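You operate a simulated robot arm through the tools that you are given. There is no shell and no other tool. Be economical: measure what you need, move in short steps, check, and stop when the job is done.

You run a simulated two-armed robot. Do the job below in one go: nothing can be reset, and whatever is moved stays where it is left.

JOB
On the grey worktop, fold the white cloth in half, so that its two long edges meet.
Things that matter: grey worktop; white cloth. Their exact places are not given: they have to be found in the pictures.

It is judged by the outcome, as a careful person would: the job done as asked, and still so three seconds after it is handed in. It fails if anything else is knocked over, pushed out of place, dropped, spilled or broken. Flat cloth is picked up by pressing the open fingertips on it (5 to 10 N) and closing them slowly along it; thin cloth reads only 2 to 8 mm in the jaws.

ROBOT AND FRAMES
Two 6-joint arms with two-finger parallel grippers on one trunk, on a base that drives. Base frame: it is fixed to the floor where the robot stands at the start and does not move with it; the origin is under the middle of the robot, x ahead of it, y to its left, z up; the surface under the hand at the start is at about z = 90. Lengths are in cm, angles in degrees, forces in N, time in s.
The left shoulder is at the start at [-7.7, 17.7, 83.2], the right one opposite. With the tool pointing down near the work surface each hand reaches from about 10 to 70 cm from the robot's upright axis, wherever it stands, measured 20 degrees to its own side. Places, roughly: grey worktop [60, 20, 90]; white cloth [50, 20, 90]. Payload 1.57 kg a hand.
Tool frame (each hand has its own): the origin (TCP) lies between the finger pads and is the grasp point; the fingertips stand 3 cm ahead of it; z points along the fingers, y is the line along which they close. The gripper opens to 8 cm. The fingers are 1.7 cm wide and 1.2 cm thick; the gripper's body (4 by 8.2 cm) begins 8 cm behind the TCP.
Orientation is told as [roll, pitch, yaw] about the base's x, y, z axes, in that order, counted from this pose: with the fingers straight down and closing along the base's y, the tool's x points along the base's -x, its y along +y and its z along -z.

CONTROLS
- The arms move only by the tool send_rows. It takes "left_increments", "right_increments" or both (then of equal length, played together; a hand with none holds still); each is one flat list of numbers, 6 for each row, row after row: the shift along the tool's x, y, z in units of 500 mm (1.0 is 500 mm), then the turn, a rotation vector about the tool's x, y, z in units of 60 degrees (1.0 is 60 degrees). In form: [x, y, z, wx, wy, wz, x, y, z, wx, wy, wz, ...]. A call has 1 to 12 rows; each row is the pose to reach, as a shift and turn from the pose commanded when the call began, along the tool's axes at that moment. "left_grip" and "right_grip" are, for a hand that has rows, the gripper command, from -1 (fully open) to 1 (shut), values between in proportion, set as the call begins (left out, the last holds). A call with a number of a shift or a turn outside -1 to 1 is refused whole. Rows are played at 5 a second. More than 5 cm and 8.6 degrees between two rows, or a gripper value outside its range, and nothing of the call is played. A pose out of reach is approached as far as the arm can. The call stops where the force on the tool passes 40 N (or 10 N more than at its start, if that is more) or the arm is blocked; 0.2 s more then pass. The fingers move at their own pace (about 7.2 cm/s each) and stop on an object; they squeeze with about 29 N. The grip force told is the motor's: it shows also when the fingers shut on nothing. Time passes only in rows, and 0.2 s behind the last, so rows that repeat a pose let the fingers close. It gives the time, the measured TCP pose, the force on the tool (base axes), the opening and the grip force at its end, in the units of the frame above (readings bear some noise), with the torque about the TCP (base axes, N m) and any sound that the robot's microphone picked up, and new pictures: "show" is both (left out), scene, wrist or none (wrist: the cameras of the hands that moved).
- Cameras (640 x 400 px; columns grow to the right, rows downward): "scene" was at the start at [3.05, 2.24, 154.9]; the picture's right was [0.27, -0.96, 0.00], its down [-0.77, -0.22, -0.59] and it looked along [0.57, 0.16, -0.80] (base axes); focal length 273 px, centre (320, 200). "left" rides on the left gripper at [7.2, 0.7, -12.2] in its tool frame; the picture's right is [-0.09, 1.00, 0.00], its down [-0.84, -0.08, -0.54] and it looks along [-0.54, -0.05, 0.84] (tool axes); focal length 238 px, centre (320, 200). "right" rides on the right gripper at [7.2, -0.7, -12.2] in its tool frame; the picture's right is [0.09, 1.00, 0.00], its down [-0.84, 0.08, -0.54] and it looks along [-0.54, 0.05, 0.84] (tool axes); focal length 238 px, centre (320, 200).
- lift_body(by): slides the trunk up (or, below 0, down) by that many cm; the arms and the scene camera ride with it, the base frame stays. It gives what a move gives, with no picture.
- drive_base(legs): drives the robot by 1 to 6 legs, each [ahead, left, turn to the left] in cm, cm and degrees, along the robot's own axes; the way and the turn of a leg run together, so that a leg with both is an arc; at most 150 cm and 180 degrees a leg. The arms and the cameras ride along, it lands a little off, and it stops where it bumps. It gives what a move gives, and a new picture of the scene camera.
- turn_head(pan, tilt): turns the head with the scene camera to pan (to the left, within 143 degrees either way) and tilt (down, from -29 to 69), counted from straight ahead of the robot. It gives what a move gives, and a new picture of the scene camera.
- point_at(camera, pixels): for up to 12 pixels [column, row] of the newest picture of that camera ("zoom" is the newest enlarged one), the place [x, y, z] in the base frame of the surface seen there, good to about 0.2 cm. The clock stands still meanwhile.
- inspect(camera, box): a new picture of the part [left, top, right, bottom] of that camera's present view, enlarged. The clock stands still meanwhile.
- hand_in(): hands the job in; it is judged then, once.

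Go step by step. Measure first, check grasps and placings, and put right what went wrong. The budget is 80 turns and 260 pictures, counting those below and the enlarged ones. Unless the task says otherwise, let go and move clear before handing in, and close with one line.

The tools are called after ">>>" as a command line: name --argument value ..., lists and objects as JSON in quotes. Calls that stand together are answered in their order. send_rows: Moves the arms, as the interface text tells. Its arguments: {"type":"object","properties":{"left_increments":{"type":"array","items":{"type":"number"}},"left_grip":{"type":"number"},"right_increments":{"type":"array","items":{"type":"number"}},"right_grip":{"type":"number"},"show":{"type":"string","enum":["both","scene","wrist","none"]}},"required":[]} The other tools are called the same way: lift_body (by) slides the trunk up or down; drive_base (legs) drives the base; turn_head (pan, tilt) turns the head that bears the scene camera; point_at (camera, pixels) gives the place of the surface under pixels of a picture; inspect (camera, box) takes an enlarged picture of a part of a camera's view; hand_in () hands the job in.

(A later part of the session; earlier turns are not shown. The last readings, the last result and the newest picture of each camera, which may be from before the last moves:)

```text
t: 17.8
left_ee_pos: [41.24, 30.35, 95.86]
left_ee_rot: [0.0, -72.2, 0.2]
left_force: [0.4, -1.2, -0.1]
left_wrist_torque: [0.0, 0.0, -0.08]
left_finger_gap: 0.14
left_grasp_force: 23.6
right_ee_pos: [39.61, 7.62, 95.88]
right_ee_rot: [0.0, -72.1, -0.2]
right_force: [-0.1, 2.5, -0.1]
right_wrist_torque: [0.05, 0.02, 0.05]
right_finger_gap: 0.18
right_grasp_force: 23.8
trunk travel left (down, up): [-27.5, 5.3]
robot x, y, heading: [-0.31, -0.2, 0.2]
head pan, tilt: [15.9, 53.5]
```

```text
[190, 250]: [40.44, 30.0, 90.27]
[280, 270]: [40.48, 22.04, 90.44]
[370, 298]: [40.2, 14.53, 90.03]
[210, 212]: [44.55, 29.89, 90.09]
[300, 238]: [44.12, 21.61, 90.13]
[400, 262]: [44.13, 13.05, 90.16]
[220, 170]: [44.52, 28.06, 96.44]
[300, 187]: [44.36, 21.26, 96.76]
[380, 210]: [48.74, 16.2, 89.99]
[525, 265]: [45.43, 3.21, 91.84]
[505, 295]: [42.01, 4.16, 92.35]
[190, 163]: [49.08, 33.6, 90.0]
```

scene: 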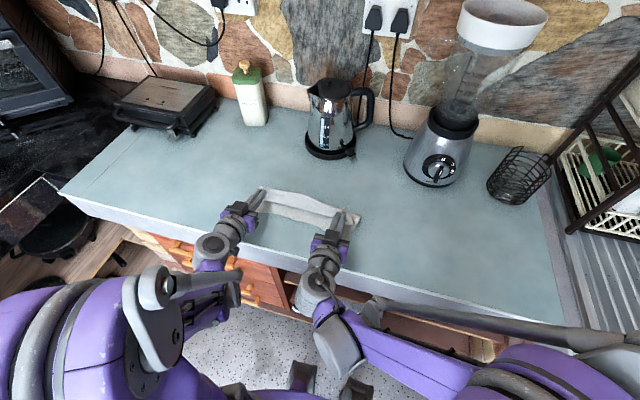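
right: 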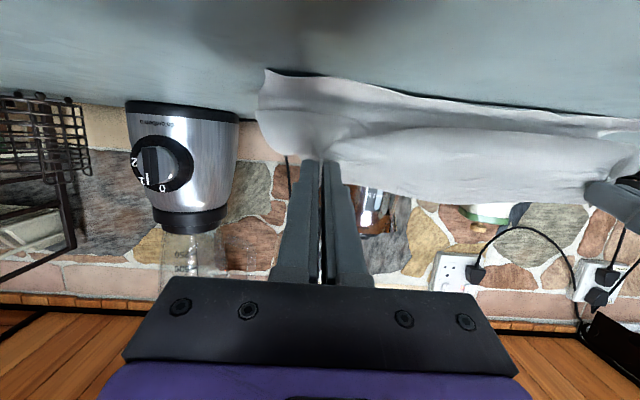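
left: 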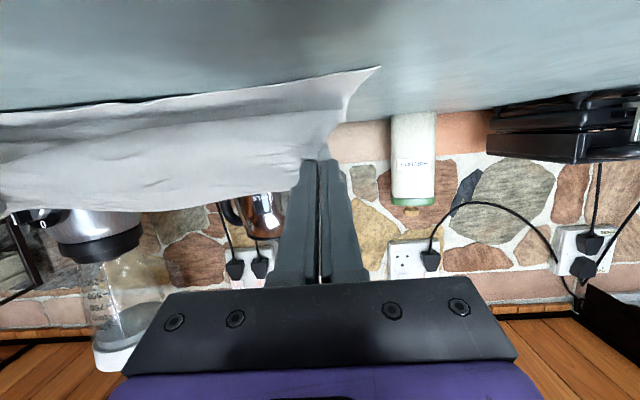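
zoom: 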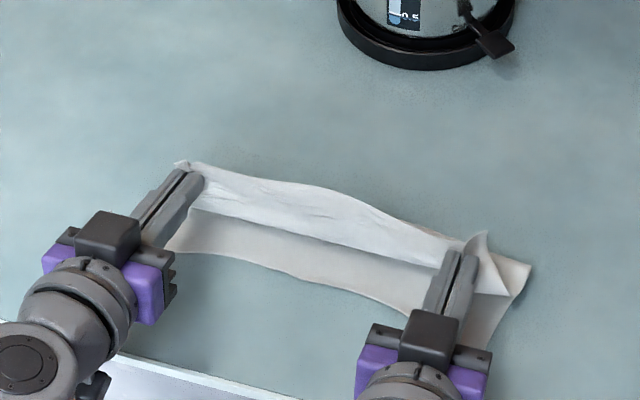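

The strip now stands at x≈44 with the crease near 48.5, which is nearly right. I'll lay it over towards the near edge with a small arc.

>>> send_rows --left_increments '[0.0112, 0, -0.0216, 0, 0, 0, 0.032, 0, -0.04, 0, 0, 0, 0.045, 0, -0.046, 0, 0, 0, 0.0584, 0, -0.0504, 0, 0, 0, 0.07, 0, -0.045, 0, 0, 0, 0.08, 0, -0.0392, 0, 0, 0]' --right_increments '[0.0112, 0, -0.0216, 0, 0, 0, 0.032, 0, -0.04, 0, 0, 0, 0.045, 0, -0.046, 0, 0, 0, 0.0584, 0, -0.0504, 0, 0, 0, 0.07, 0, -0.045, 0, 0, 0, 0.08, 0, -0.0392, 0, 0, 0]'

>>> inspect --camera "scene" --box '[210, 160, 390, 275]'

```text
t: 19.2
left_ee_pos: [38.28, 30.36, 92.63]
left_ee_rot: [0.0, -72.2, -0.1]
left_force: [-0.4, -1.6, -0.6]
left_wrist_torque: [-0.01, 0.0, -0.09]
left_finger_gap: 0.17
left_grasp_force: 22.9
right_ee_pos: [36.67, 7.54, 92.59]
right_ee_rot: [0.0, -72.0, 0.0]
right_force: [0.4, 1.3, -0.3]
right_wrist_torque: [0.02, -0.03, 0.06]
right_finger_gap: 0.22
right_grasp_force: 23.4
trunk travel left (down, up): [-27.5, 5.3]
robot x, y, heading: [-0.04, 0.22, -0.1]
head pan, tilt: [15.9, 53.5]
```

scene: 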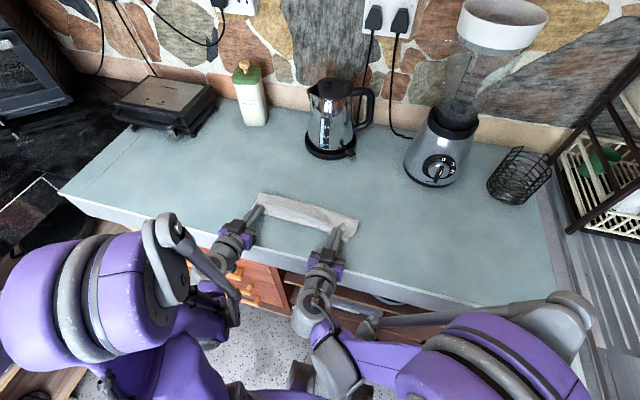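
right: 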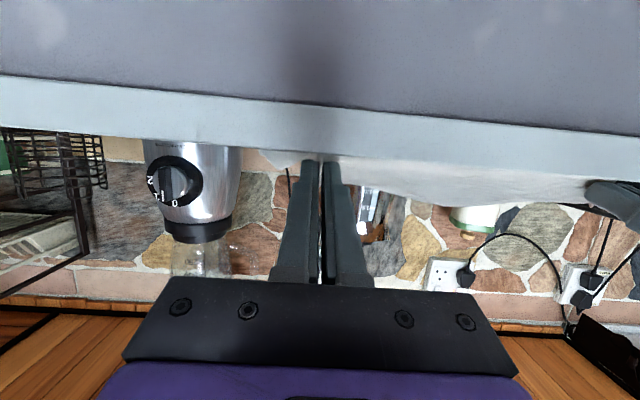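
left: 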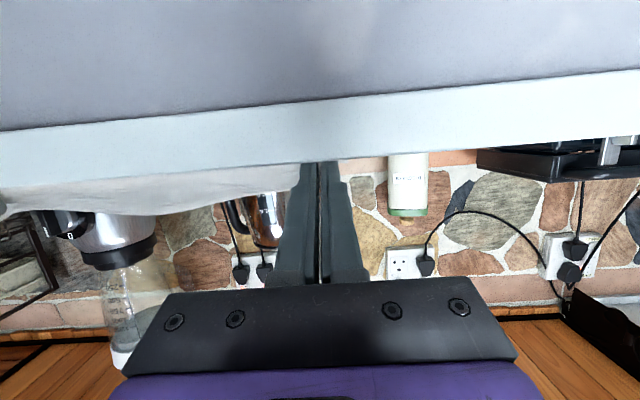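

```text
3.48 times, centred on (300, 218) of scene
```

zoom: 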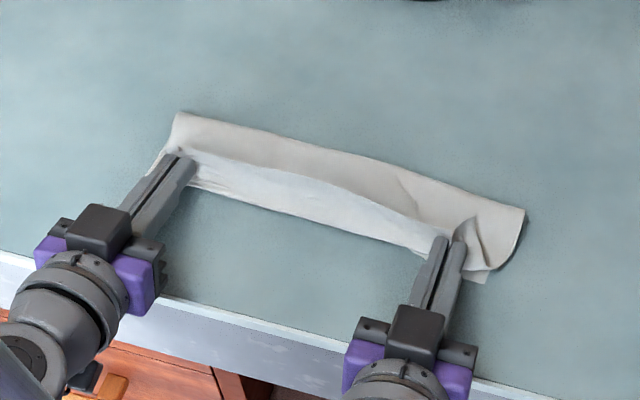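

>>> point_at --camera "zoom" --pixels '[[180, 115], [260, 133], [350, 157], [440, 188], [523, 212], [200, 188], [290, 215], [400, 245], [480, 280], [250, 165], [320, 185], [400, 215]]'

```text
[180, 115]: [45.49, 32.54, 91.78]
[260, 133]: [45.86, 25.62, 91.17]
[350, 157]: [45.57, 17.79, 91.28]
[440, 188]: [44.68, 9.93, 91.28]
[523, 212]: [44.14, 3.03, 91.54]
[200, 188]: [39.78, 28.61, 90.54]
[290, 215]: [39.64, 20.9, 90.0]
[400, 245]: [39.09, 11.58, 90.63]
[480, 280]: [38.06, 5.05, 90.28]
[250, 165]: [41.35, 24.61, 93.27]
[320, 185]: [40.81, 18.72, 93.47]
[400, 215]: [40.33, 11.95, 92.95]
```

The strip stands at the near edge with its free edge up at z≈93. I'll open the fingers a little and draw them out towards me, which should tip the strip forward and flat.

>>> send_rows --left_increments '[0, 0, 0, 0, 0, 0, 0, 0, 0, 0, 0, 0, 0.007, 0, -0.03, 0, 0, 0, 0.014, 0, -0.06, 0, 0, 0, 0.021, 0, -0.09, 0, 0, 0, 0.0276, 0, -0.117, 0, 0, 0]' --right_increments '[0, 0, 0, 0, 0, 0, 0, 0, 0, 0, 0, 0, 0.007, 0, -0.03, 0, 0, 0, 0.014, 0, -0.06, 0, 0, 0, 0.021, 0, -0.09, 0, 0, 0, 0.0276, 0, -0.117, 0, 0, 0]' --left_grip 0.6 --right_grip 0.6

>>> inspect --camera "scene" --box '[210, 160, 390, 275]'

```text
t: 20.6
left_ee_pos: [32.36, 30.33, 93.4]
left_ee_rot: [0.0, -72.1, -0.2]
left_force: [0.0, -0.1, -0.6]
left_wrist_torque: [-0.02, -0.01, 0.01]
left_finger_gap: 1.57
left_grasp_force: 0.1
right_ee_pos: [30.58, 7.51, 93.04]
right_ee_rot: [0.0, -72.1, 0.0]
right_force: [0.2, -0.1, 0.0]
right_wrist_torque: [0.02, -0.01, 0.0]
right_finger_gap: 1.58
right_grasp_force: 0.0
trunk travel left (down, up): [-27.5, 5.3]
robot x, y, heading: [-0.17, 0.01, 0.1]
head pan, tilt: [15.9, 53.5]
```

scene: 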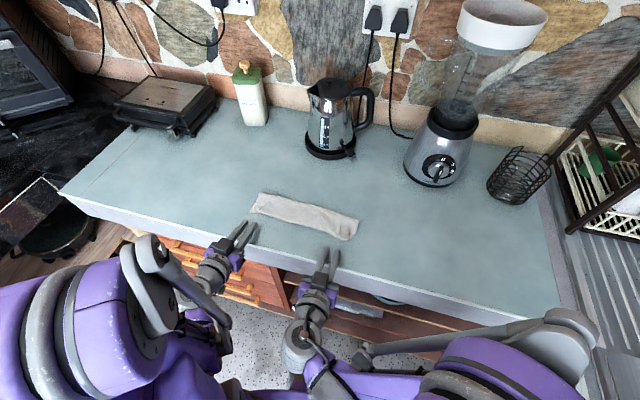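
right: 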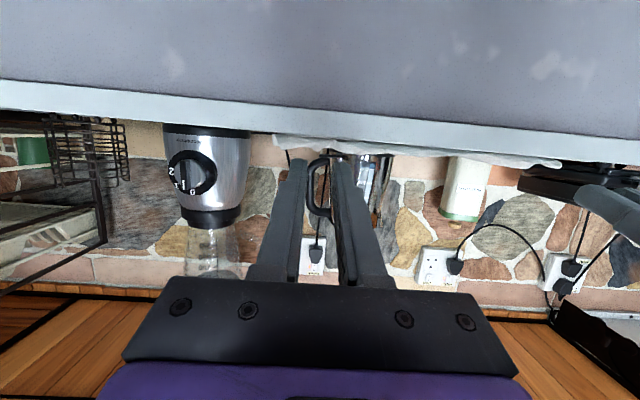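
left: 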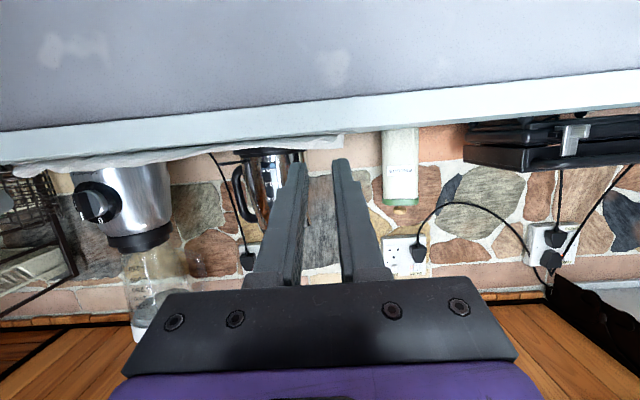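

```text
3.48 times, centred on (300, 218) of scene
```

zoom: 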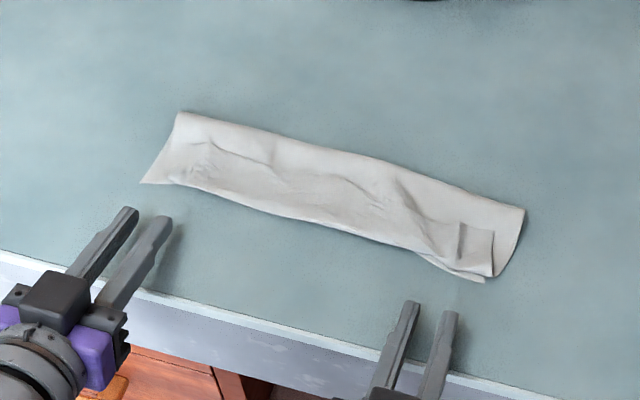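

The strip fell and the cloth now looks like a folded band. I'll raise the hands upright for a close look at the edges.

>>> send_rows --left_increments '[-0.03, 0, 0, 0, 0.14, 0, -0.06, 0, 0, 0, 0.28, 0, -0.09, 0, 0, 0, 0.42, 0, -0.12, 0, 0, 0, 0.56, 0, -0.15, 0, 0, 0, 0.7, 0, -0.19, 0, 0, 0, 0.84, 0, -0.23, 0, 0, 0, 0.97, 0]' --right_increments '[-0.03, 0, 0, 0, 0.14, 0, -0.06, 0, 0, 0, 0.28, 0, -0.09, 0, 0, 0, 0.42, 0, -0.12, 0, 0, 0, 0.56, 0, -0.15, 0, 0, 0, 0.7, 0, -0.19, 0, 0, 0, 0.84, 0, -0.23, 0, 0, 0, 0.97, 0]' --show "both"

>>> inspect --camera "scene" --box '[235, 180, 375, 250]'

```text
t: 22.2
left_ee_pos: [35.76, 30.44, 104.0]
left_ee_rot: [0.0, -13.7, 0.1]
left_force: [-0.3, -0.9, -0.9]
left_wrist_torque: [0.05, 0.02, 0.02]
left_finger_gap: 1.59
left_grasp_force: 0.1
right_ee_pos: [34.3, 7.55, 104.15]
right_ee_rot: [0.0, -13.7, 0.0]
right_force: [-0.5, -0.1, 0.4]
right_wrist_torque: [0.0, 0.05, 0.01]
right_finger_gap: 1.57
right_grasp_force: 0.1
trunk travel left (down, up): [-27.5, 5.3]
robot x, y, heading: [-0.29, -0.06, 0.2]
head pan, tilt: [15.9, 53.5]
```

scene: 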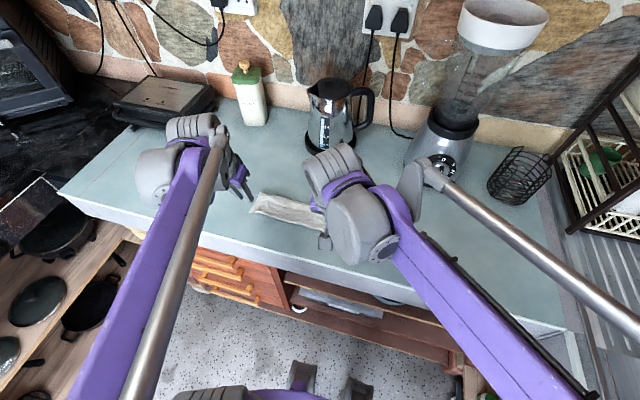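
right: 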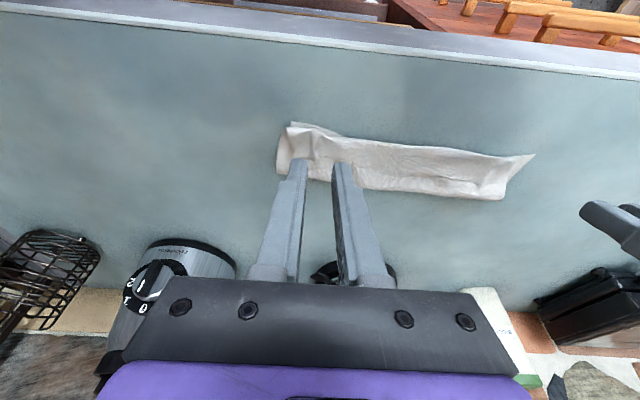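
left: 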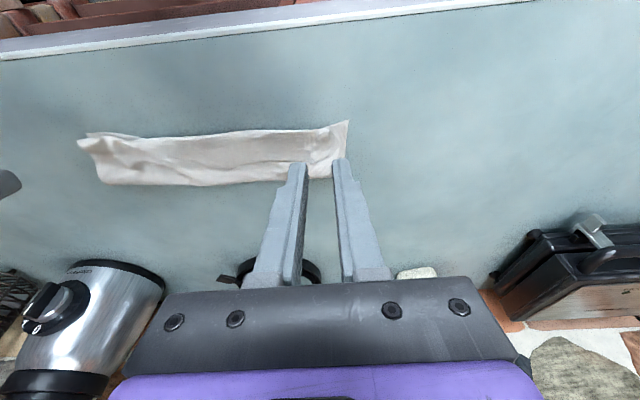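

```text
4.57 times, centred on (305, 215) of scene
```

zoom: 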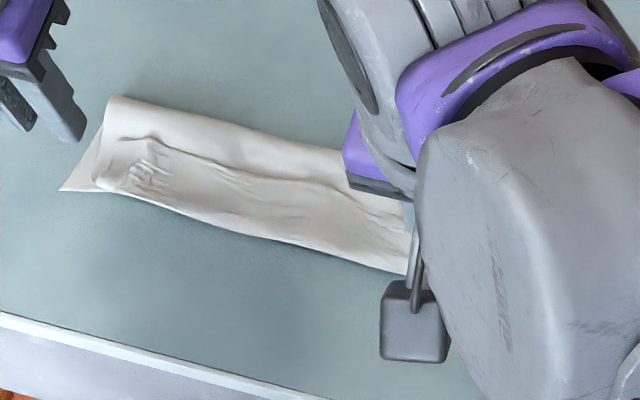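

>>> inspect --camera "left" --box '[60, 100, 380, 210]'

>>> inspect --camera "right" --box '[260, 100, 560, 215]'

```text
2.00 times, centred on (220, 155) of left
```

zoom: 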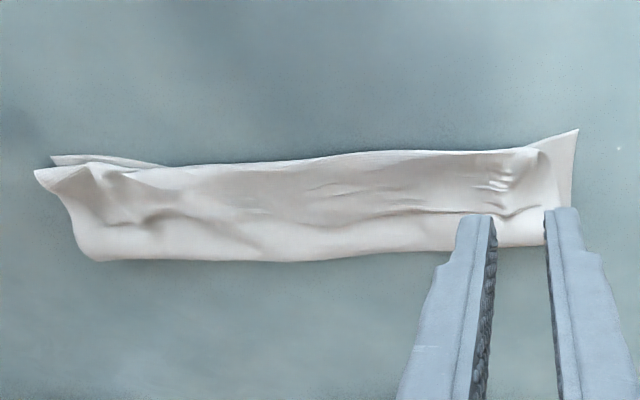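

```text
2.13 times, centred on (410, 158) of right
```

zoom: 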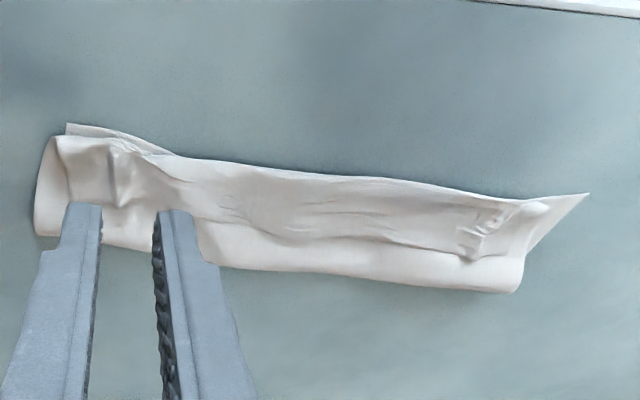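

Close up, the right corner is laid over properly, but the middle and left are still rolled back, with the free edge on top facing the wall. The old pinch ridges still stand out, so I'll measure them for a re-grasp.

>>> point_at --camera "zoom" --pixels '[[120, 150], [125, 195], [490, 222], [470, 250], [400, 235], [300, 225], [350, 178], [500, 197], [587, 195], [515, 290], [250, 268], [68, 126]]'

>>> inspect --camera "right" --box '[430, 130, 550, 205]'

>>> inspect --camera "left" --box '[70, 120, 190, 195]'

```text
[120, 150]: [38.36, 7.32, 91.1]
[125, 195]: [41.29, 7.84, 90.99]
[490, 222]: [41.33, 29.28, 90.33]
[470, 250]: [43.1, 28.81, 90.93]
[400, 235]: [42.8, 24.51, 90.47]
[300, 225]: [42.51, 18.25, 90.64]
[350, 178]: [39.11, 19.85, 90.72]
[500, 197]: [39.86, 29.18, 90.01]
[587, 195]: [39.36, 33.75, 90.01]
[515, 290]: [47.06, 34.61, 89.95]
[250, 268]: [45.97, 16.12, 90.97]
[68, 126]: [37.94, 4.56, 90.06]
```

```text
5.33 times, centred on (490, 168) of right
```

zoom: 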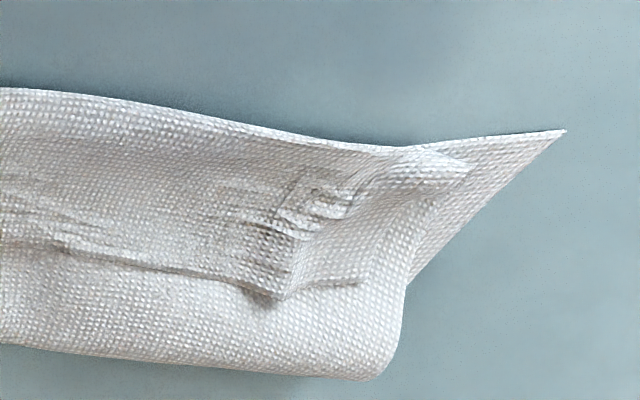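

```text
5.33 times, centred on (130, 158) of left
```

zoom: 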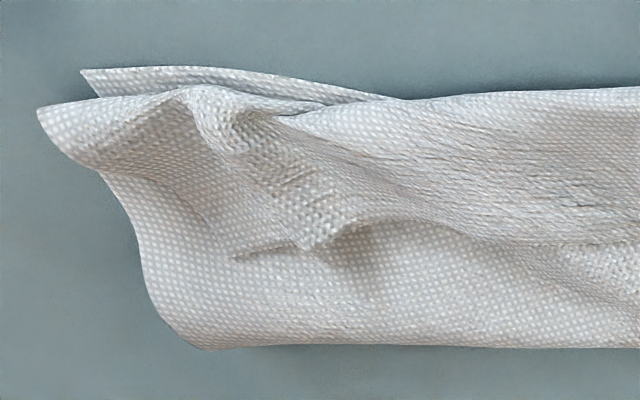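

The flap's free edge is at x≈42.5–43.3 and its roll at x≈39.2. I'll re-pinch just that top flap, with the left hand at y≈28.7 and the right at y≈14.5, after checking from above.

>>> send_rows --left_increments '[-0.024, -0.009, 0.042, 0, 0.06, 0, -0.048, -0.018, 0.084, 0, 0.12, 0, -0.072, -0.027, 0.126, 0, 0.18, 0, -0.0955, -0.0348, 0.1676, 0, 0.23, 0]' --right_increments '[-0.026, 0.035, 0.043, 0, 0.06, 0, -0.053, 0.07, 0.086, 0, 0.12, 0, -0.079, 0.105, 0.13, 0, 0.18, 0, -0.1057, 0.139, 0.173, 0, 0.23, 0]' --left_grip 0.375 --right_grip 0.375 --show "wrist"

>>> inspect --camera "left" --box '[140, 80, 400, 230]'

>>> inspect --camera "right" --box '[160, 80, 480, 230]'

```text
t: 23.2
left_ee_pos: [42.57, 28.66, 96.94]
left_ee_rot: [0.0, 0.1, 0.0]
left_force: [0.3, 0.5, 0.3]
left_wrist_torque: [-0.02, 0.01, 0.01]
left_finger_gap: 2.51
left_grasp_force: 0.0
right_ee_pos: [41.59, 14.57, 96.9]
right_ee_rot: [0.0, 0.0, 0.0]
right_force: [-0.1, 0.3, -0.2]
right_wrist_torque: [-0.02, 0.01, -0.01]
right_finger_gap: 2.49
right_grasp_force: 0.0
trunk travel left (down, up): [-27.5, 5.3]
robot x, y, heading: [0.02, -0.03, -0.1]
head pan, tilt: [15.9, 53.5]
```

right: 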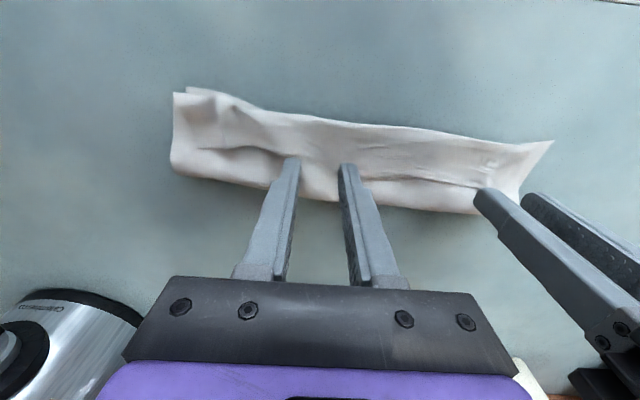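
left: 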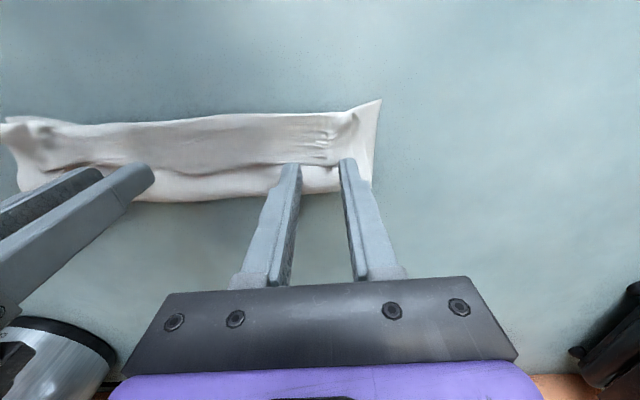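

```text
2.46 times, centred on (270, 155) of left
```

zoom: 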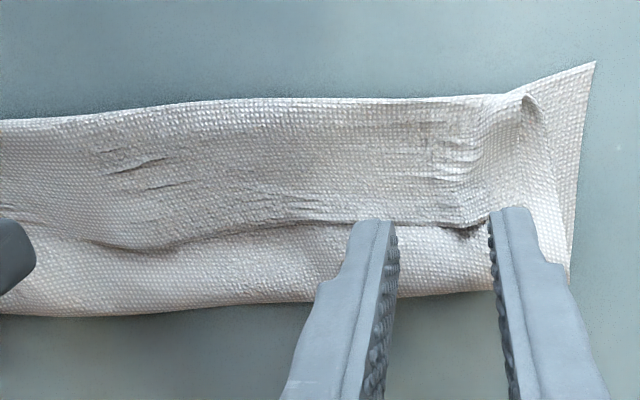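

```text
2.00 times, centred on (320, 155) of right
```

zoom: 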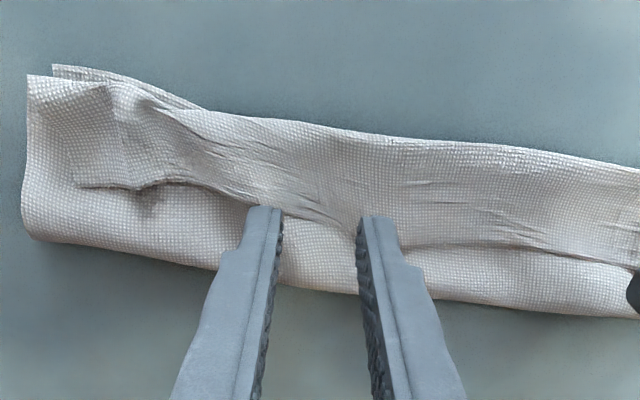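

>>> point_at --camera "left" --pixels '[[315, 164], [323, 168], [310, 115], [334, 163], [340, 118], [355, 150], [318, 145]]'

>>> point_at --camera "zoom" --pixels '[[320, 220], [335, 232], [350, 135], [430, 246], [280, 205], [320, 185], [320, 270]]'

```text
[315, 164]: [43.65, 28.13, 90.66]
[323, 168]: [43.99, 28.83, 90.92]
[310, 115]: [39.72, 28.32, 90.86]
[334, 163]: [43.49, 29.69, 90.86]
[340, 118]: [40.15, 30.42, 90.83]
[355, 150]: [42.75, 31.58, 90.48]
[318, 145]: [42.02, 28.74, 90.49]
```

```text
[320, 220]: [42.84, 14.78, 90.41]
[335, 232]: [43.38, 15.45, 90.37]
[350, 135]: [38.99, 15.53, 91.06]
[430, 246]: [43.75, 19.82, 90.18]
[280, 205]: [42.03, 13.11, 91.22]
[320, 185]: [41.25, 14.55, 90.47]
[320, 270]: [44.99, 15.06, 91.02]
```

The flap is about 4 cm wide all along (edge x≈43.6). I'll shift the right hand slightly, lower both, then press lightly.

>>> send_rows --left_increments '[0, 0, 0.03, 0, 0, 0, 0, 0, 0.06, 0, 0, 0, 0, 0, 0.068, 0, 0, 0, 0, 0, 0.068, 0, 0, 0]' --right_increments '[-0.012, 0.028, 0.03, 0, 0, 0, -0.012, 0.028, 0.06, 0, 0, 0, -0.012, 0.028, 0.068, 0, 0, 0, -0.012, 0.028, 0.068, 0, 0, 0]' --show "none"

```text
t: 24.2
left_ee_pos: [42.49, 28.68, 93.67]
left_ee_rot: [0.0, -0.1, 0.1]
left_force: [0.3, -0.3, -0.2]
left_wrist_torque: [-0.04, 0.03, -0.01]
left_finger_gap: 2.49
left_grasp_force: 0.1
right_ee_pos: [41.98, 15.91, 93.58]
right_ee_rot: [0.1, -0.1, 0.0]
right_force: [0.9, -0.7, 0.2]
right_wrist_torque: [-0.01, 0.06, 0.0]
right_finger_gap: 2.5
right_grasp_force: 0.0
trunk travel left (down, up): [-27.5, 5.3]
robot x, y, heading: [0.06, 0.15, -0.1]
head pan, tilt: [15.9, 53.5]
```

>>> send_rows --left_increments '[0, 0, 0.004, 0, 0, 0, 0, 0, 0.006, 0, 0, 0, 0, 0, 0.007, 0, 0, 0]' --right_increments '[0, 0, 0.003, 0, 0, 0, 0, 0, 0.005, 0, 0, 0, 0, 0, 0.006, 0, 0, 0]' --show "wrist"

```text
t: 25.0
left_ee_pos: [42.44, 28.65, 93.44]
left_ee_rot: [0.0, -0.1, -0.1]
left_force: [-0.8, -0.2, 0.0]
left_wrist_torque: [-0.04, 0.04, 0.0]
left_finger_gap: 2.48
left_grasp_force: 0.0
right_ee_pos: [41.96, 15.97, 93.23]
right_ee_rot: [0.0, -0.1, 0.0]
right_force: [-0.2, -0.4, 0.2]
right_wrist_torque: [0.0, -0.02, 0.0]
right_finger_gap: 2.47
right_grasp_force: 0.1
trunk travel left (down, up): [-27.5, 5.3]
robot x, y, heading: [0.25, 0.24, 0.0]
head pan, tilt: [15.9, 53.5]
```

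right: 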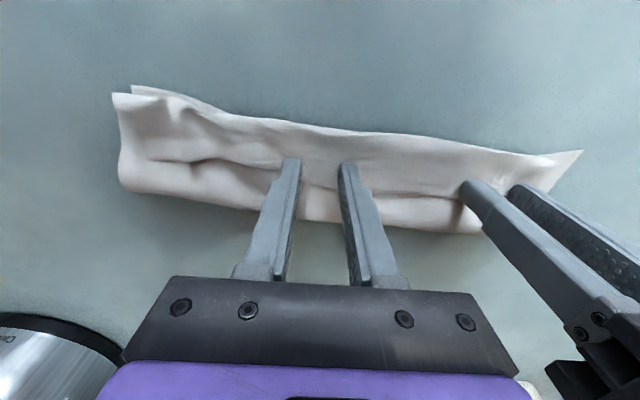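
left: 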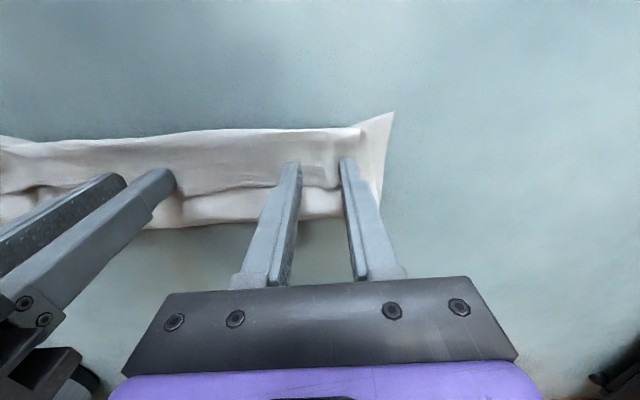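

>>> send_rows --left_increments '[0, 0, 0.002, 0, 0, 0, 0, 0, 0.0045, 0, 0, 0, 0, 0, 0.0045, 0, 0, 0]' --right_increments '[0, 0, 0.001, 0, 0, 0, 0, 0, 0.0025, 0, 0, 0, 0, 0, 0.0025, 0, 0, 0]' --show "none"

```text
t: 25.8
left_ee_pos: [42.48, 28.71, 93.13]
left_ee_rot: [0.1, -0.1, -0.1]
left_force: [2.7, 4.3, 19.3]
left_wrist_torque: [0.15, -0.07, -0.05]
left_finger_gap: 2.48
left_grasp_force: 0.0
right_ee_pos: [41.99, 15.96, 93.23]
right_ee_rot: [0.0, -0.1, -0.1]
right_force: [-0.1, 0.2, 1.5]
right_wrist_torque: [0.03, 0.01, -0.01]
right_finger_gap: 2.5
right_grasp_force: 0.0
trunk travel left (down, up): [-27.5, 5.3]
robot x, y, heading: [0.03, 0.38, -0.1]
head pan, tilt: [15.9, 53.5]
```

>>> send_rows --left_increments '[0, 0, -0.0015, 0, 0, 0, 0, 0, -0.0015, 0, 0, 0, 0, 0, -0.0015, 0, 0, 0]' --right_increments '[0, 0, 0.0007, 0, 0, 0, 0, 0, 0.0007, 0, 0, 0, 0, 0, 0.0007, 0, 0, 0]' --show "none"

>>> send_rows --left_increments '[0, 0, 0, 0, 0, 0, 0, 0, 0, 0, 0, 0]' --right_increments '[0, 0, 0, 0, 0, 0, 0, 0, 0, 0, 0, 0]' --left_grip 0.5 --right_grip 0.5 --show "wrist"

```text
t: 26.6
left_ee_pos: [42.36, 28.71, 93.22]
left_ee_rot: [0.0, -0.1, -0.1]
left_force: [1.8, 0.2, 10.1]
left_wrist_torque: [0.08, -0.07, -0.05]
left_finger_gap: 2.49
left_grasp_force: 0.1
right_ee_pos: [42.08, 15.87, 93.15]
right_ee_rot: [0.1, 0.0, 0.0]
right_force: [2.7, 0.9, 9.6]
right_wrist_torque: [0.01, -0.05, -0.01]
right_finger_gap: 2.49
right_grasp_force: 0.1
trunk travel left (down, up): [-27.5, 5.3]
robot x, y, heading: [0.19, -0.27, 0.0]
head pan, tilt: [15.9, 53.5]
```

```text
t: 27.2
left_ee_pos: [42.35, 28.52, 93.18]
left_ee_rot: [0.1, -0.1, 0.0]
left_force: [0.7, 0.3, 7.0]
left_wrist_torque: [-0.02, 0.02, 0.01]
left_finger_gap: 1.89
left_grasp_force: 0.0
right_ee_pos: [41.98, 15.91, 93.08]
right_ee_rot: [0.0, -0.2, 0.0]
right_force: [-0.6, 0.2, 10.5]
right_wrist_torque: [-0.02, -0.01, 0.0]
right_finger_gap: 1.83
right_grasp_force: 0.1
trunk travel left (down, up): [-27.5, 5.3]
robot x, y, heading: [-0.11, -0.13, -0.1]
head pan, tilt: [15.9, 53.5]
```

right: 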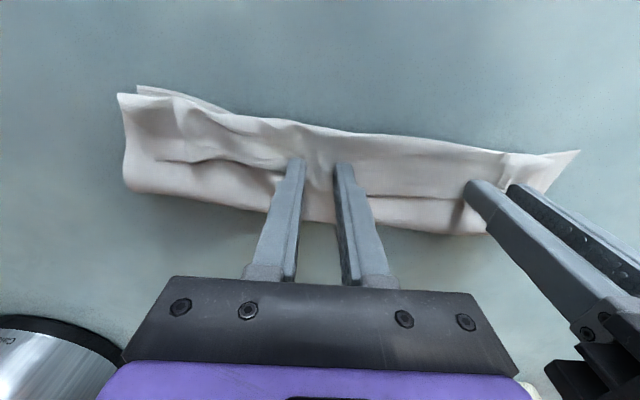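
left: 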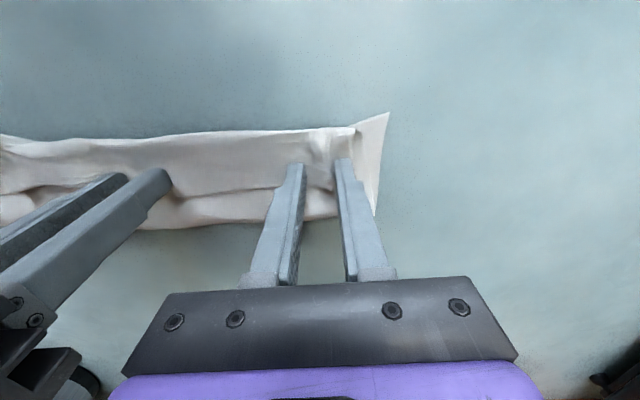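

Ridges are rising between the fingers (at (318,165) in both wrist views). I'll keep closing gradually.

>>> send_rows --left_increments '[0, 0, 0, 0, 0, 0, 0, 0, 0, 0, 0, 0]' --right_increments '[0, 0, 0, 0, 0, 0, 0, 0, 0, 0, 0, 0]' --left_grip 0.7 --right_grip 0.7 --show "none"

>>> send_rows --left_increments '[0, 0, 0, 0, 0, 0, 0, 0, 0, 0, 0, 0, 0, 0, 0, 0, 0, 0]' --right_increments '[0, 0, 0, 0, 0, 0, 0, 0, 0, 0, 0, 0, 0, 0, 0, 0, 0, 0]' --left_grip 1 --right_grip 1 --show "none"

>>> send_rows --left_increments '[0, 0, -0.02, 0, 0, 0, 0, 0, -0.04, 0, 0, 0, 0, 0, -0.06, 0, 0, 0]' --right_increments '[0, 0, -0.02, 0, 0, 0, 0, 0, -0.04, 0, 0, 0, 0, 0, -0.06, 0, 0, 0]' --show "both"

>>> inspect --camera "left" --box '[80, 80, 400, 230]'

>>> inspect --camera "right" --box '[100, 70, 480, 240]'

```text
t: 27.8
left_ee_pos: [42.48, 28.62, 93.14]
left_ee_rot: [0.0, 0.0, 0.0]
left_force: [-1.1, -0.7, 4.8]
left_wrist_torque: [0.04, 0.01, -0.02]
left_finger_gap: 1.09
left_grasp_force: 0.1
right_ee_pos: [41.84, 15.89, 93.19]
right_ee_rot: [0.0, -0.1, 0.0]
right_force: [-0.2, -0.3, 11.6]
right_wrist_torque: [-0.03, 0.04, 0.02]
right_finger_gap: 1.22
right_grasp_force: 0.2
trunk travel left (down, up): [-27.5, 5.3]
robot x, y, heading: [-0.03, 0.15, -0.1]
head pan, tilt: [15.9, 53.5]
```

```text
t: 28.6
left_ee_pos: [42.33, 28.66, 93.2]
left_ee_rot: [0.0, -0.1, 0.0]
left_force: [-0.9, -7.2, 5.7]
left_wrist_torque: [-0.25, -0.01, -0.03]
left_finger_gap: 0.16
left_grasp_force: 23.5
right_ee_pos: [41.95, 16.0, 93.26]
right_ee_rot: [0.2, -0.1, 0.0]
right_force: [1.0, 10.0, 12.0]
right_wrist_torque: [0.28, 0.03, 0.0]
right_finger_gap: 0.17
right_grasp_force: 23.4
trunk travel left (down, up): [-27.5, 5.3]
robot x, y, heading: [-0.16, -0.0, 0.1]
head pan, tilt: [15.9, 53.5]
```

```text
t: 29.4
left_ee_pos: [42.33, 28.75, 96.24]
left_ee_rot: [0.0, -0.1, 0.0]
left_force: [-1.1, -9.7, 0.1]
left_wrist_torque: [-0.33, -0.01, -0.08]
left_finger_gap: 0.18
left_grasp_force: 23.7
right_ee_pos: [41.9, 16.06, 95.96]
right_ee_rot: [0.0, -0.1, 0.0]
right_force: [0.6, 10.8, 0.4]
right_wrist_torque: [0.33, -0.05, 0.0]
right_finger_gap: 0.16
right_grasp_force: 23.6
trunk travel left (down, up): [-27.5, 5.3]
robot x, y, heading: [0.06, -0.28, 0.1]
head pan, tilt: [15.9, 53.5]
```

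scene: 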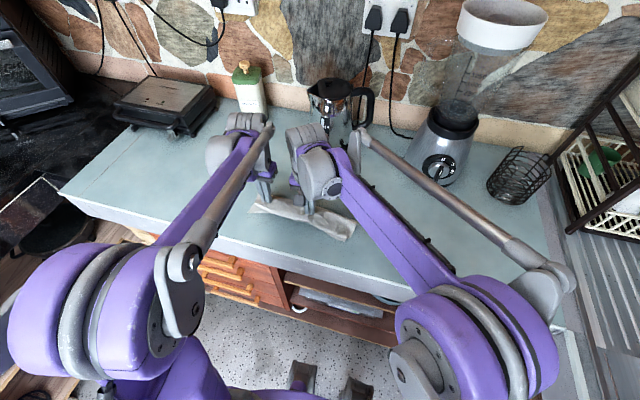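
right: 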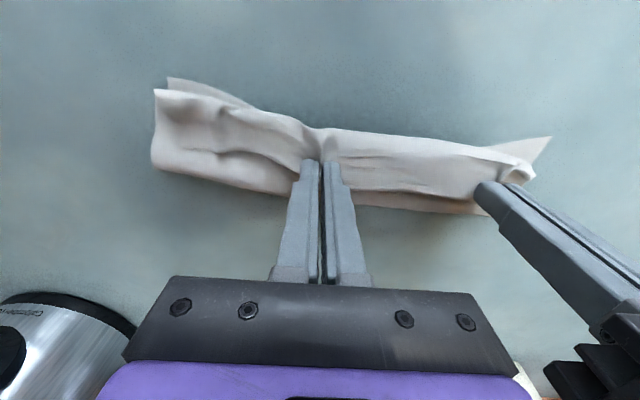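
left: 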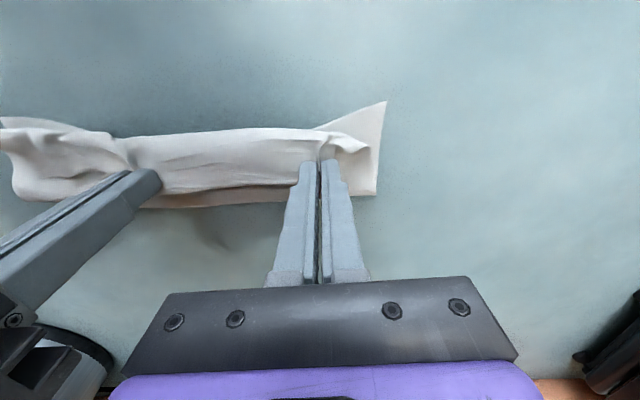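

```text
2.00 times, centred on (240, 155) of left
```

zoom: 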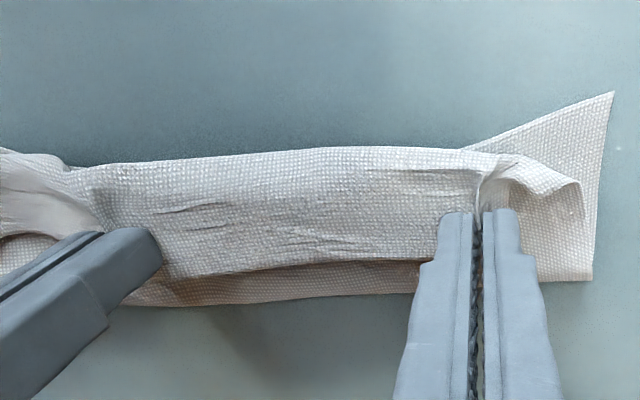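

```text
1.68 times, centred on (290, 155) of right
```

zoom: 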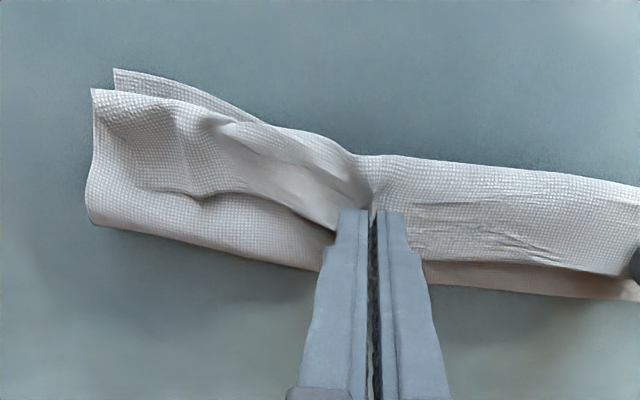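

Both hands hold only the top flap; the layers below stayed put. I'll unroll it upward, carry it past the fold line, then bring it back low with the fingers progressively tilted.

>>> send_rows --left_increments '[-0.007, -0.004, -0.048, 0, 0, 0, -0.014, -0.008, -0.095, 0, 0, 0, -0.093, -0.008, -0.105, 0, 0, 0, -0.126, -0.008, -0.081, 0, -0.125, 0, -0.148, -0.008, -0.053, 0, -0.25, 0, -0.16, -0.008, -0.01, 0, -0.383, 0, -0.16, -0.008, -0.01, 0, -0.383, 0, -0.113, -0.008, 0.007, 0, -0.5, 0, -0.066, -0.008, 0.018, 0, -0.633, 0, -0.02, -0.008, 0.023, 0, -0.767, 0]' --right_increments '[-0.007, 0.004, -0.048, 0, 0, 0, -0.014, 0.008, -0.095, 0, 0, 0, -0.093, 0.008, -0.105, 0, 0, 0, -0.126, 0.008, -0.081, 0, -0.125, 0, -0.148, 0.008, -0.053, 0, -0.25, 0, -0.16, 0.008, -0.01, 0, -0.383, 0, -0.16, 0.008, -0.01, 0, -0.383, 0, -0.113, 0.008, 0.007, 0, -0.5, 0, -0.066, 0.008, 0.018, 0, -0.633, 0, -0.02, 0.008, 0.023, 0, -0.767, 0]'

>>> inspect --camera "scene" --box '[210, 150, 390, 265]'

>>> inspect --camera "right" --box '[60, 30, 560, 230]'

```text
t: 31.6
left_ee_pos: [43.32, 28.3, 95.05]
left_ee_rot: [-0.1, -46.2, -0.1]
left_force: [-0.6, 0.3, -0.8]
left_wrist_torque: [0.02, 0.01, -0.03]
left_finger_gap: 0.18
left_grasp_force: 23.6
right_ee_pos: [42.88, 16.31, 94.99]
right_ee_rot: [0.1, -46.3, 0.0]
right_force: [-0.3, -0.6, 0.2]
right_wrist_torque: [0.0, 0.01, -0.02]
right_finger_gap: 0.18
right_grasp_force: 23.3
trunk travel left (down, up): [-27.5, 5.3]
robot x, y, heading: [0.16, 0.04, 0.1]
head pan, tilt: [15.9, 53.5]
```

scene: 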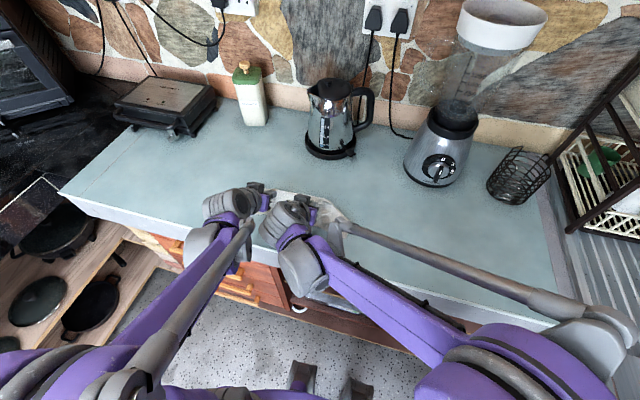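
right: 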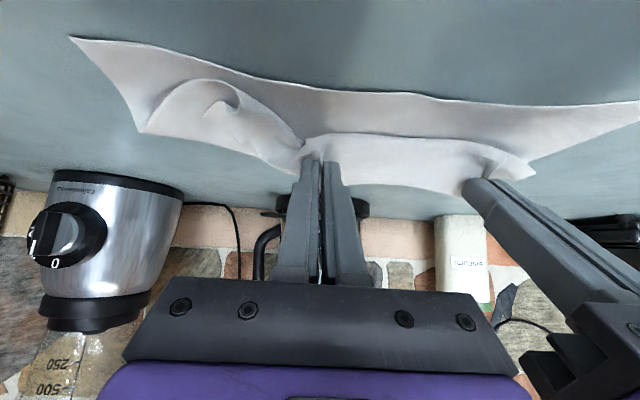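
left: 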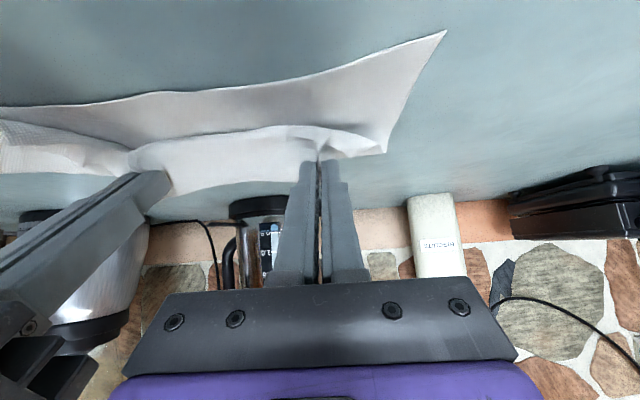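

```text
3.48 times, centred on (300, 208) of scene
```

zoom: 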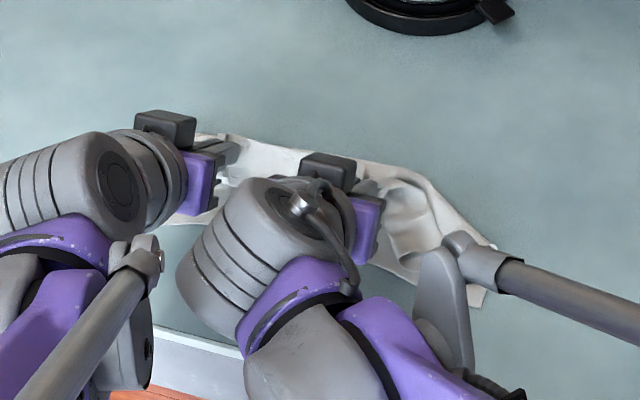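

```text
1.28 times, centred on (310, 130) of right
```

zoom: 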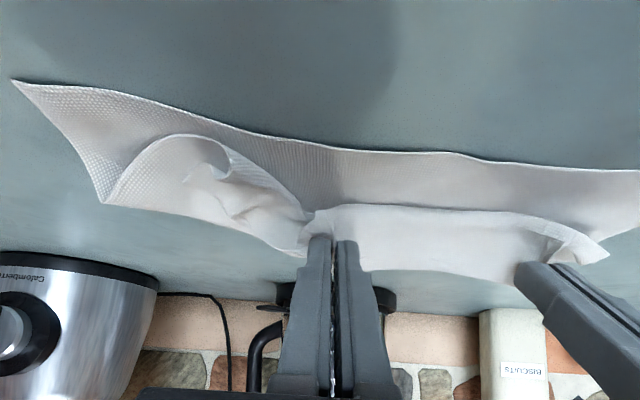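

The left and middle are carried over well, with the lower layer visible in front; the right corner has curled and will need touching up. I'll lay the held edge down to the near edge.

>>> send_rows --left_increments '[0.0355, 0, -0.0283, 0, -0.133, 0, 0.0673, 0, -0.0454, 0, -0.267, 0, 0.0947, 0, -0.0514, 0, -0.4, 0, 0.1143, 0, -0.0544, 0, -0.5, 0]' --right_increments '[0.0355, 0, -0.0283, 0, -0.133, 0, 0.0673, 0, -0.0454, 0, -0.267, 0, 0.0947, 0, -0.0514, 0, -0.4, 0, 0.1143, 0, -0.0544, 0, -0.5, 0]'

>>> inspect --camera "scene" --box '[210, 160, 390, 275]'

```text
t: 32.6
left_ee_pos: [37.72, 28.37, 93.6]
left_ee_rot: [0.0, -76.1, 0.0]
left_force: [-1.1, 0.0, 0.0]
left_wrist_torque: [0.03, -0.01, 0.0]
left_finger_gap: 0.2
left_grasp_force: 22.9
left hand out of reach, approached as far as the arm can: row 4
right_ee_pos: [37.01, 16.32, 92.62]
right_ee_rot: [0.1, -76.3, -0.1]
right_force: [0.0, 0.0, -0.9]
right_wrist_torque: [0.02, 0.02, 0.0]
right_finger_gap: 0.18
right_grasp_force: 22.8
trunk travel left (down, up): [-27.5, 5.3]
robot x, y, heading: [0.0, -0.18, -0.1]
head pan, tilt: [15.9, 53.5]
```

scene: 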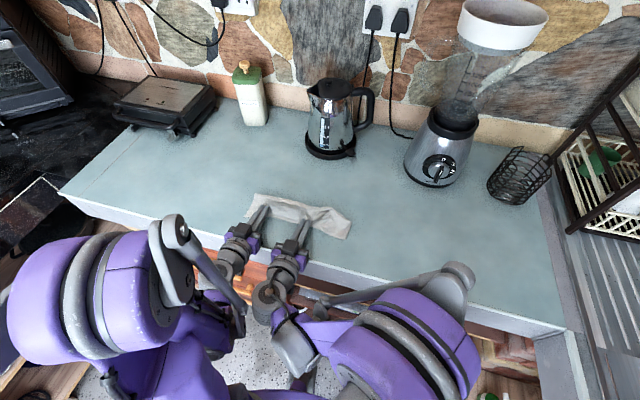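
right: 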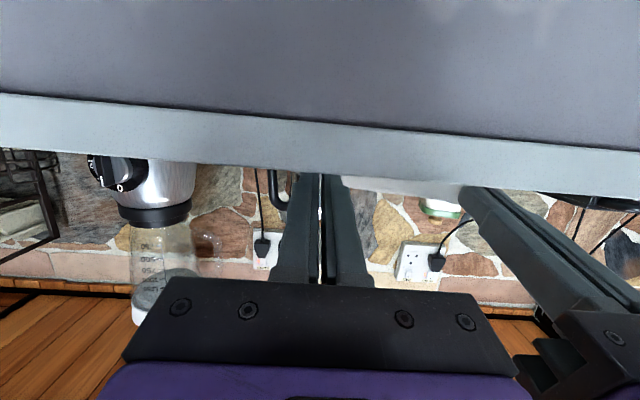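
left: 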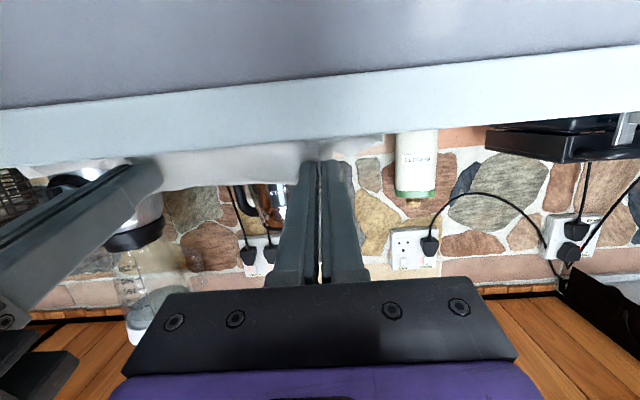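

```text
3.48 times, centred on (300, 218) of scene
```

zoom: 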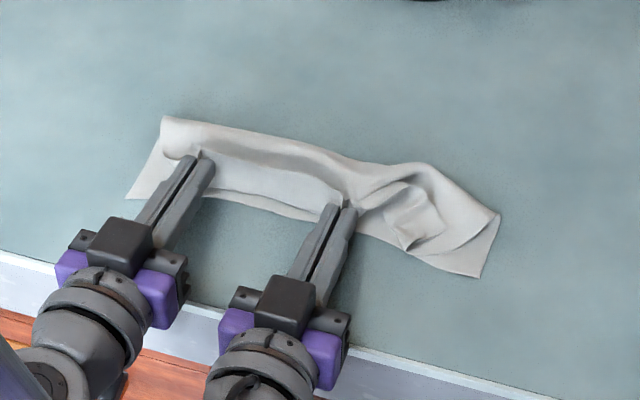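

>>> point_at --camera "zoom" --pixels '[[128, 195], [165, 118], [250, 135], [340, 158], [430, 165], [498, 217], [478, 275], [250, 203], [310, 215], [260, 160], [230, 165], [410, 248]]'

```text
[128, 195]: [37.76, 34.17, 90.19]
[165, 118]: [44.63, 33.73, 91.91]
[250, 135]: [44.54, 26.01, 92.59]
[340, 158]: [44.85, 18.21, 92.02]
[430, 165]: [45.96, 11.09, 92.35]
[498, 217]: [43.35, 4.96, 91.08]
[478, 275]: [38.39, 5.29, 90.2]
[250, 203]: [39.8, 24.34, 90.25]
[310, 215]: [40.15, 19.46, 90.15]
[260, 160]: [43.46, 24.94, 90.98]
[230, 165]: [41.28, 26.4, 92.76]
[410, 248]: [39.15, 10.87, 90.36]
```

The held edge stands at x≈41 with the fold crest at x≈44.6. Last time the strip fell backward, so I'll first pull it taut a little past the near edge before letting go.

>>> send_rows --left_increments '[0.004, 0, -0.01, 0, 0.05, 0, 0.008, 0, -0.021, 0, 0.1, 0, 0.0122, 0, -0.0322, 0, 0.1, 0, 0.0122, 0, -0.0322, 0, 0.1, 0]' --right_increments '[0.004, 0, -0.01, 0, 0.05, 0, 0.008, 0, -0.021, 0, 0.1, 0, 0.0122, 0, -0.0322, 0, 0.1, 0, 0.0122, 0, -0.0322, 0, 0.1, 0]' --show "none"

>>> inspect --camera "scene" --box '[210, 160, 390, 275]'

```text
t: 33.6
left_ee_pos: [36.05, 28.4, 93.3]
left_ee_rot: [0.1, -70.1, 0.0]
left_force: [-0.1, -0.5, 0.2]
left_wrist_torque: [0.0, 0.0, -0.01]
left_finger_gap: 0.19
left_grasp_force: 23.7
right_ee_pos: [35.36, 16.26, 92.44]
right_ee_rot: [0.1, -70.1, 0.0]
right_force: [-0.2, 0.1, 1.2]
right_wrist_torque: [0.0, 0.01, 0.0]
right_finger_gap: 0.17
right_grasp_force: 23.1
trunk travel left (down, up): [-27.5, 5.3]
robot x, y, heading: [-0.12, -0.15, 0.0]
head pan, tilt: [15.9, 53.5]
```

```text
3.48 times, centred on (300, 218) of scene
```

zoom: 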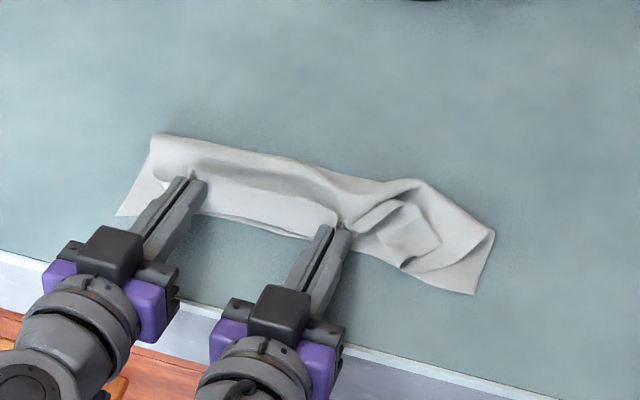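

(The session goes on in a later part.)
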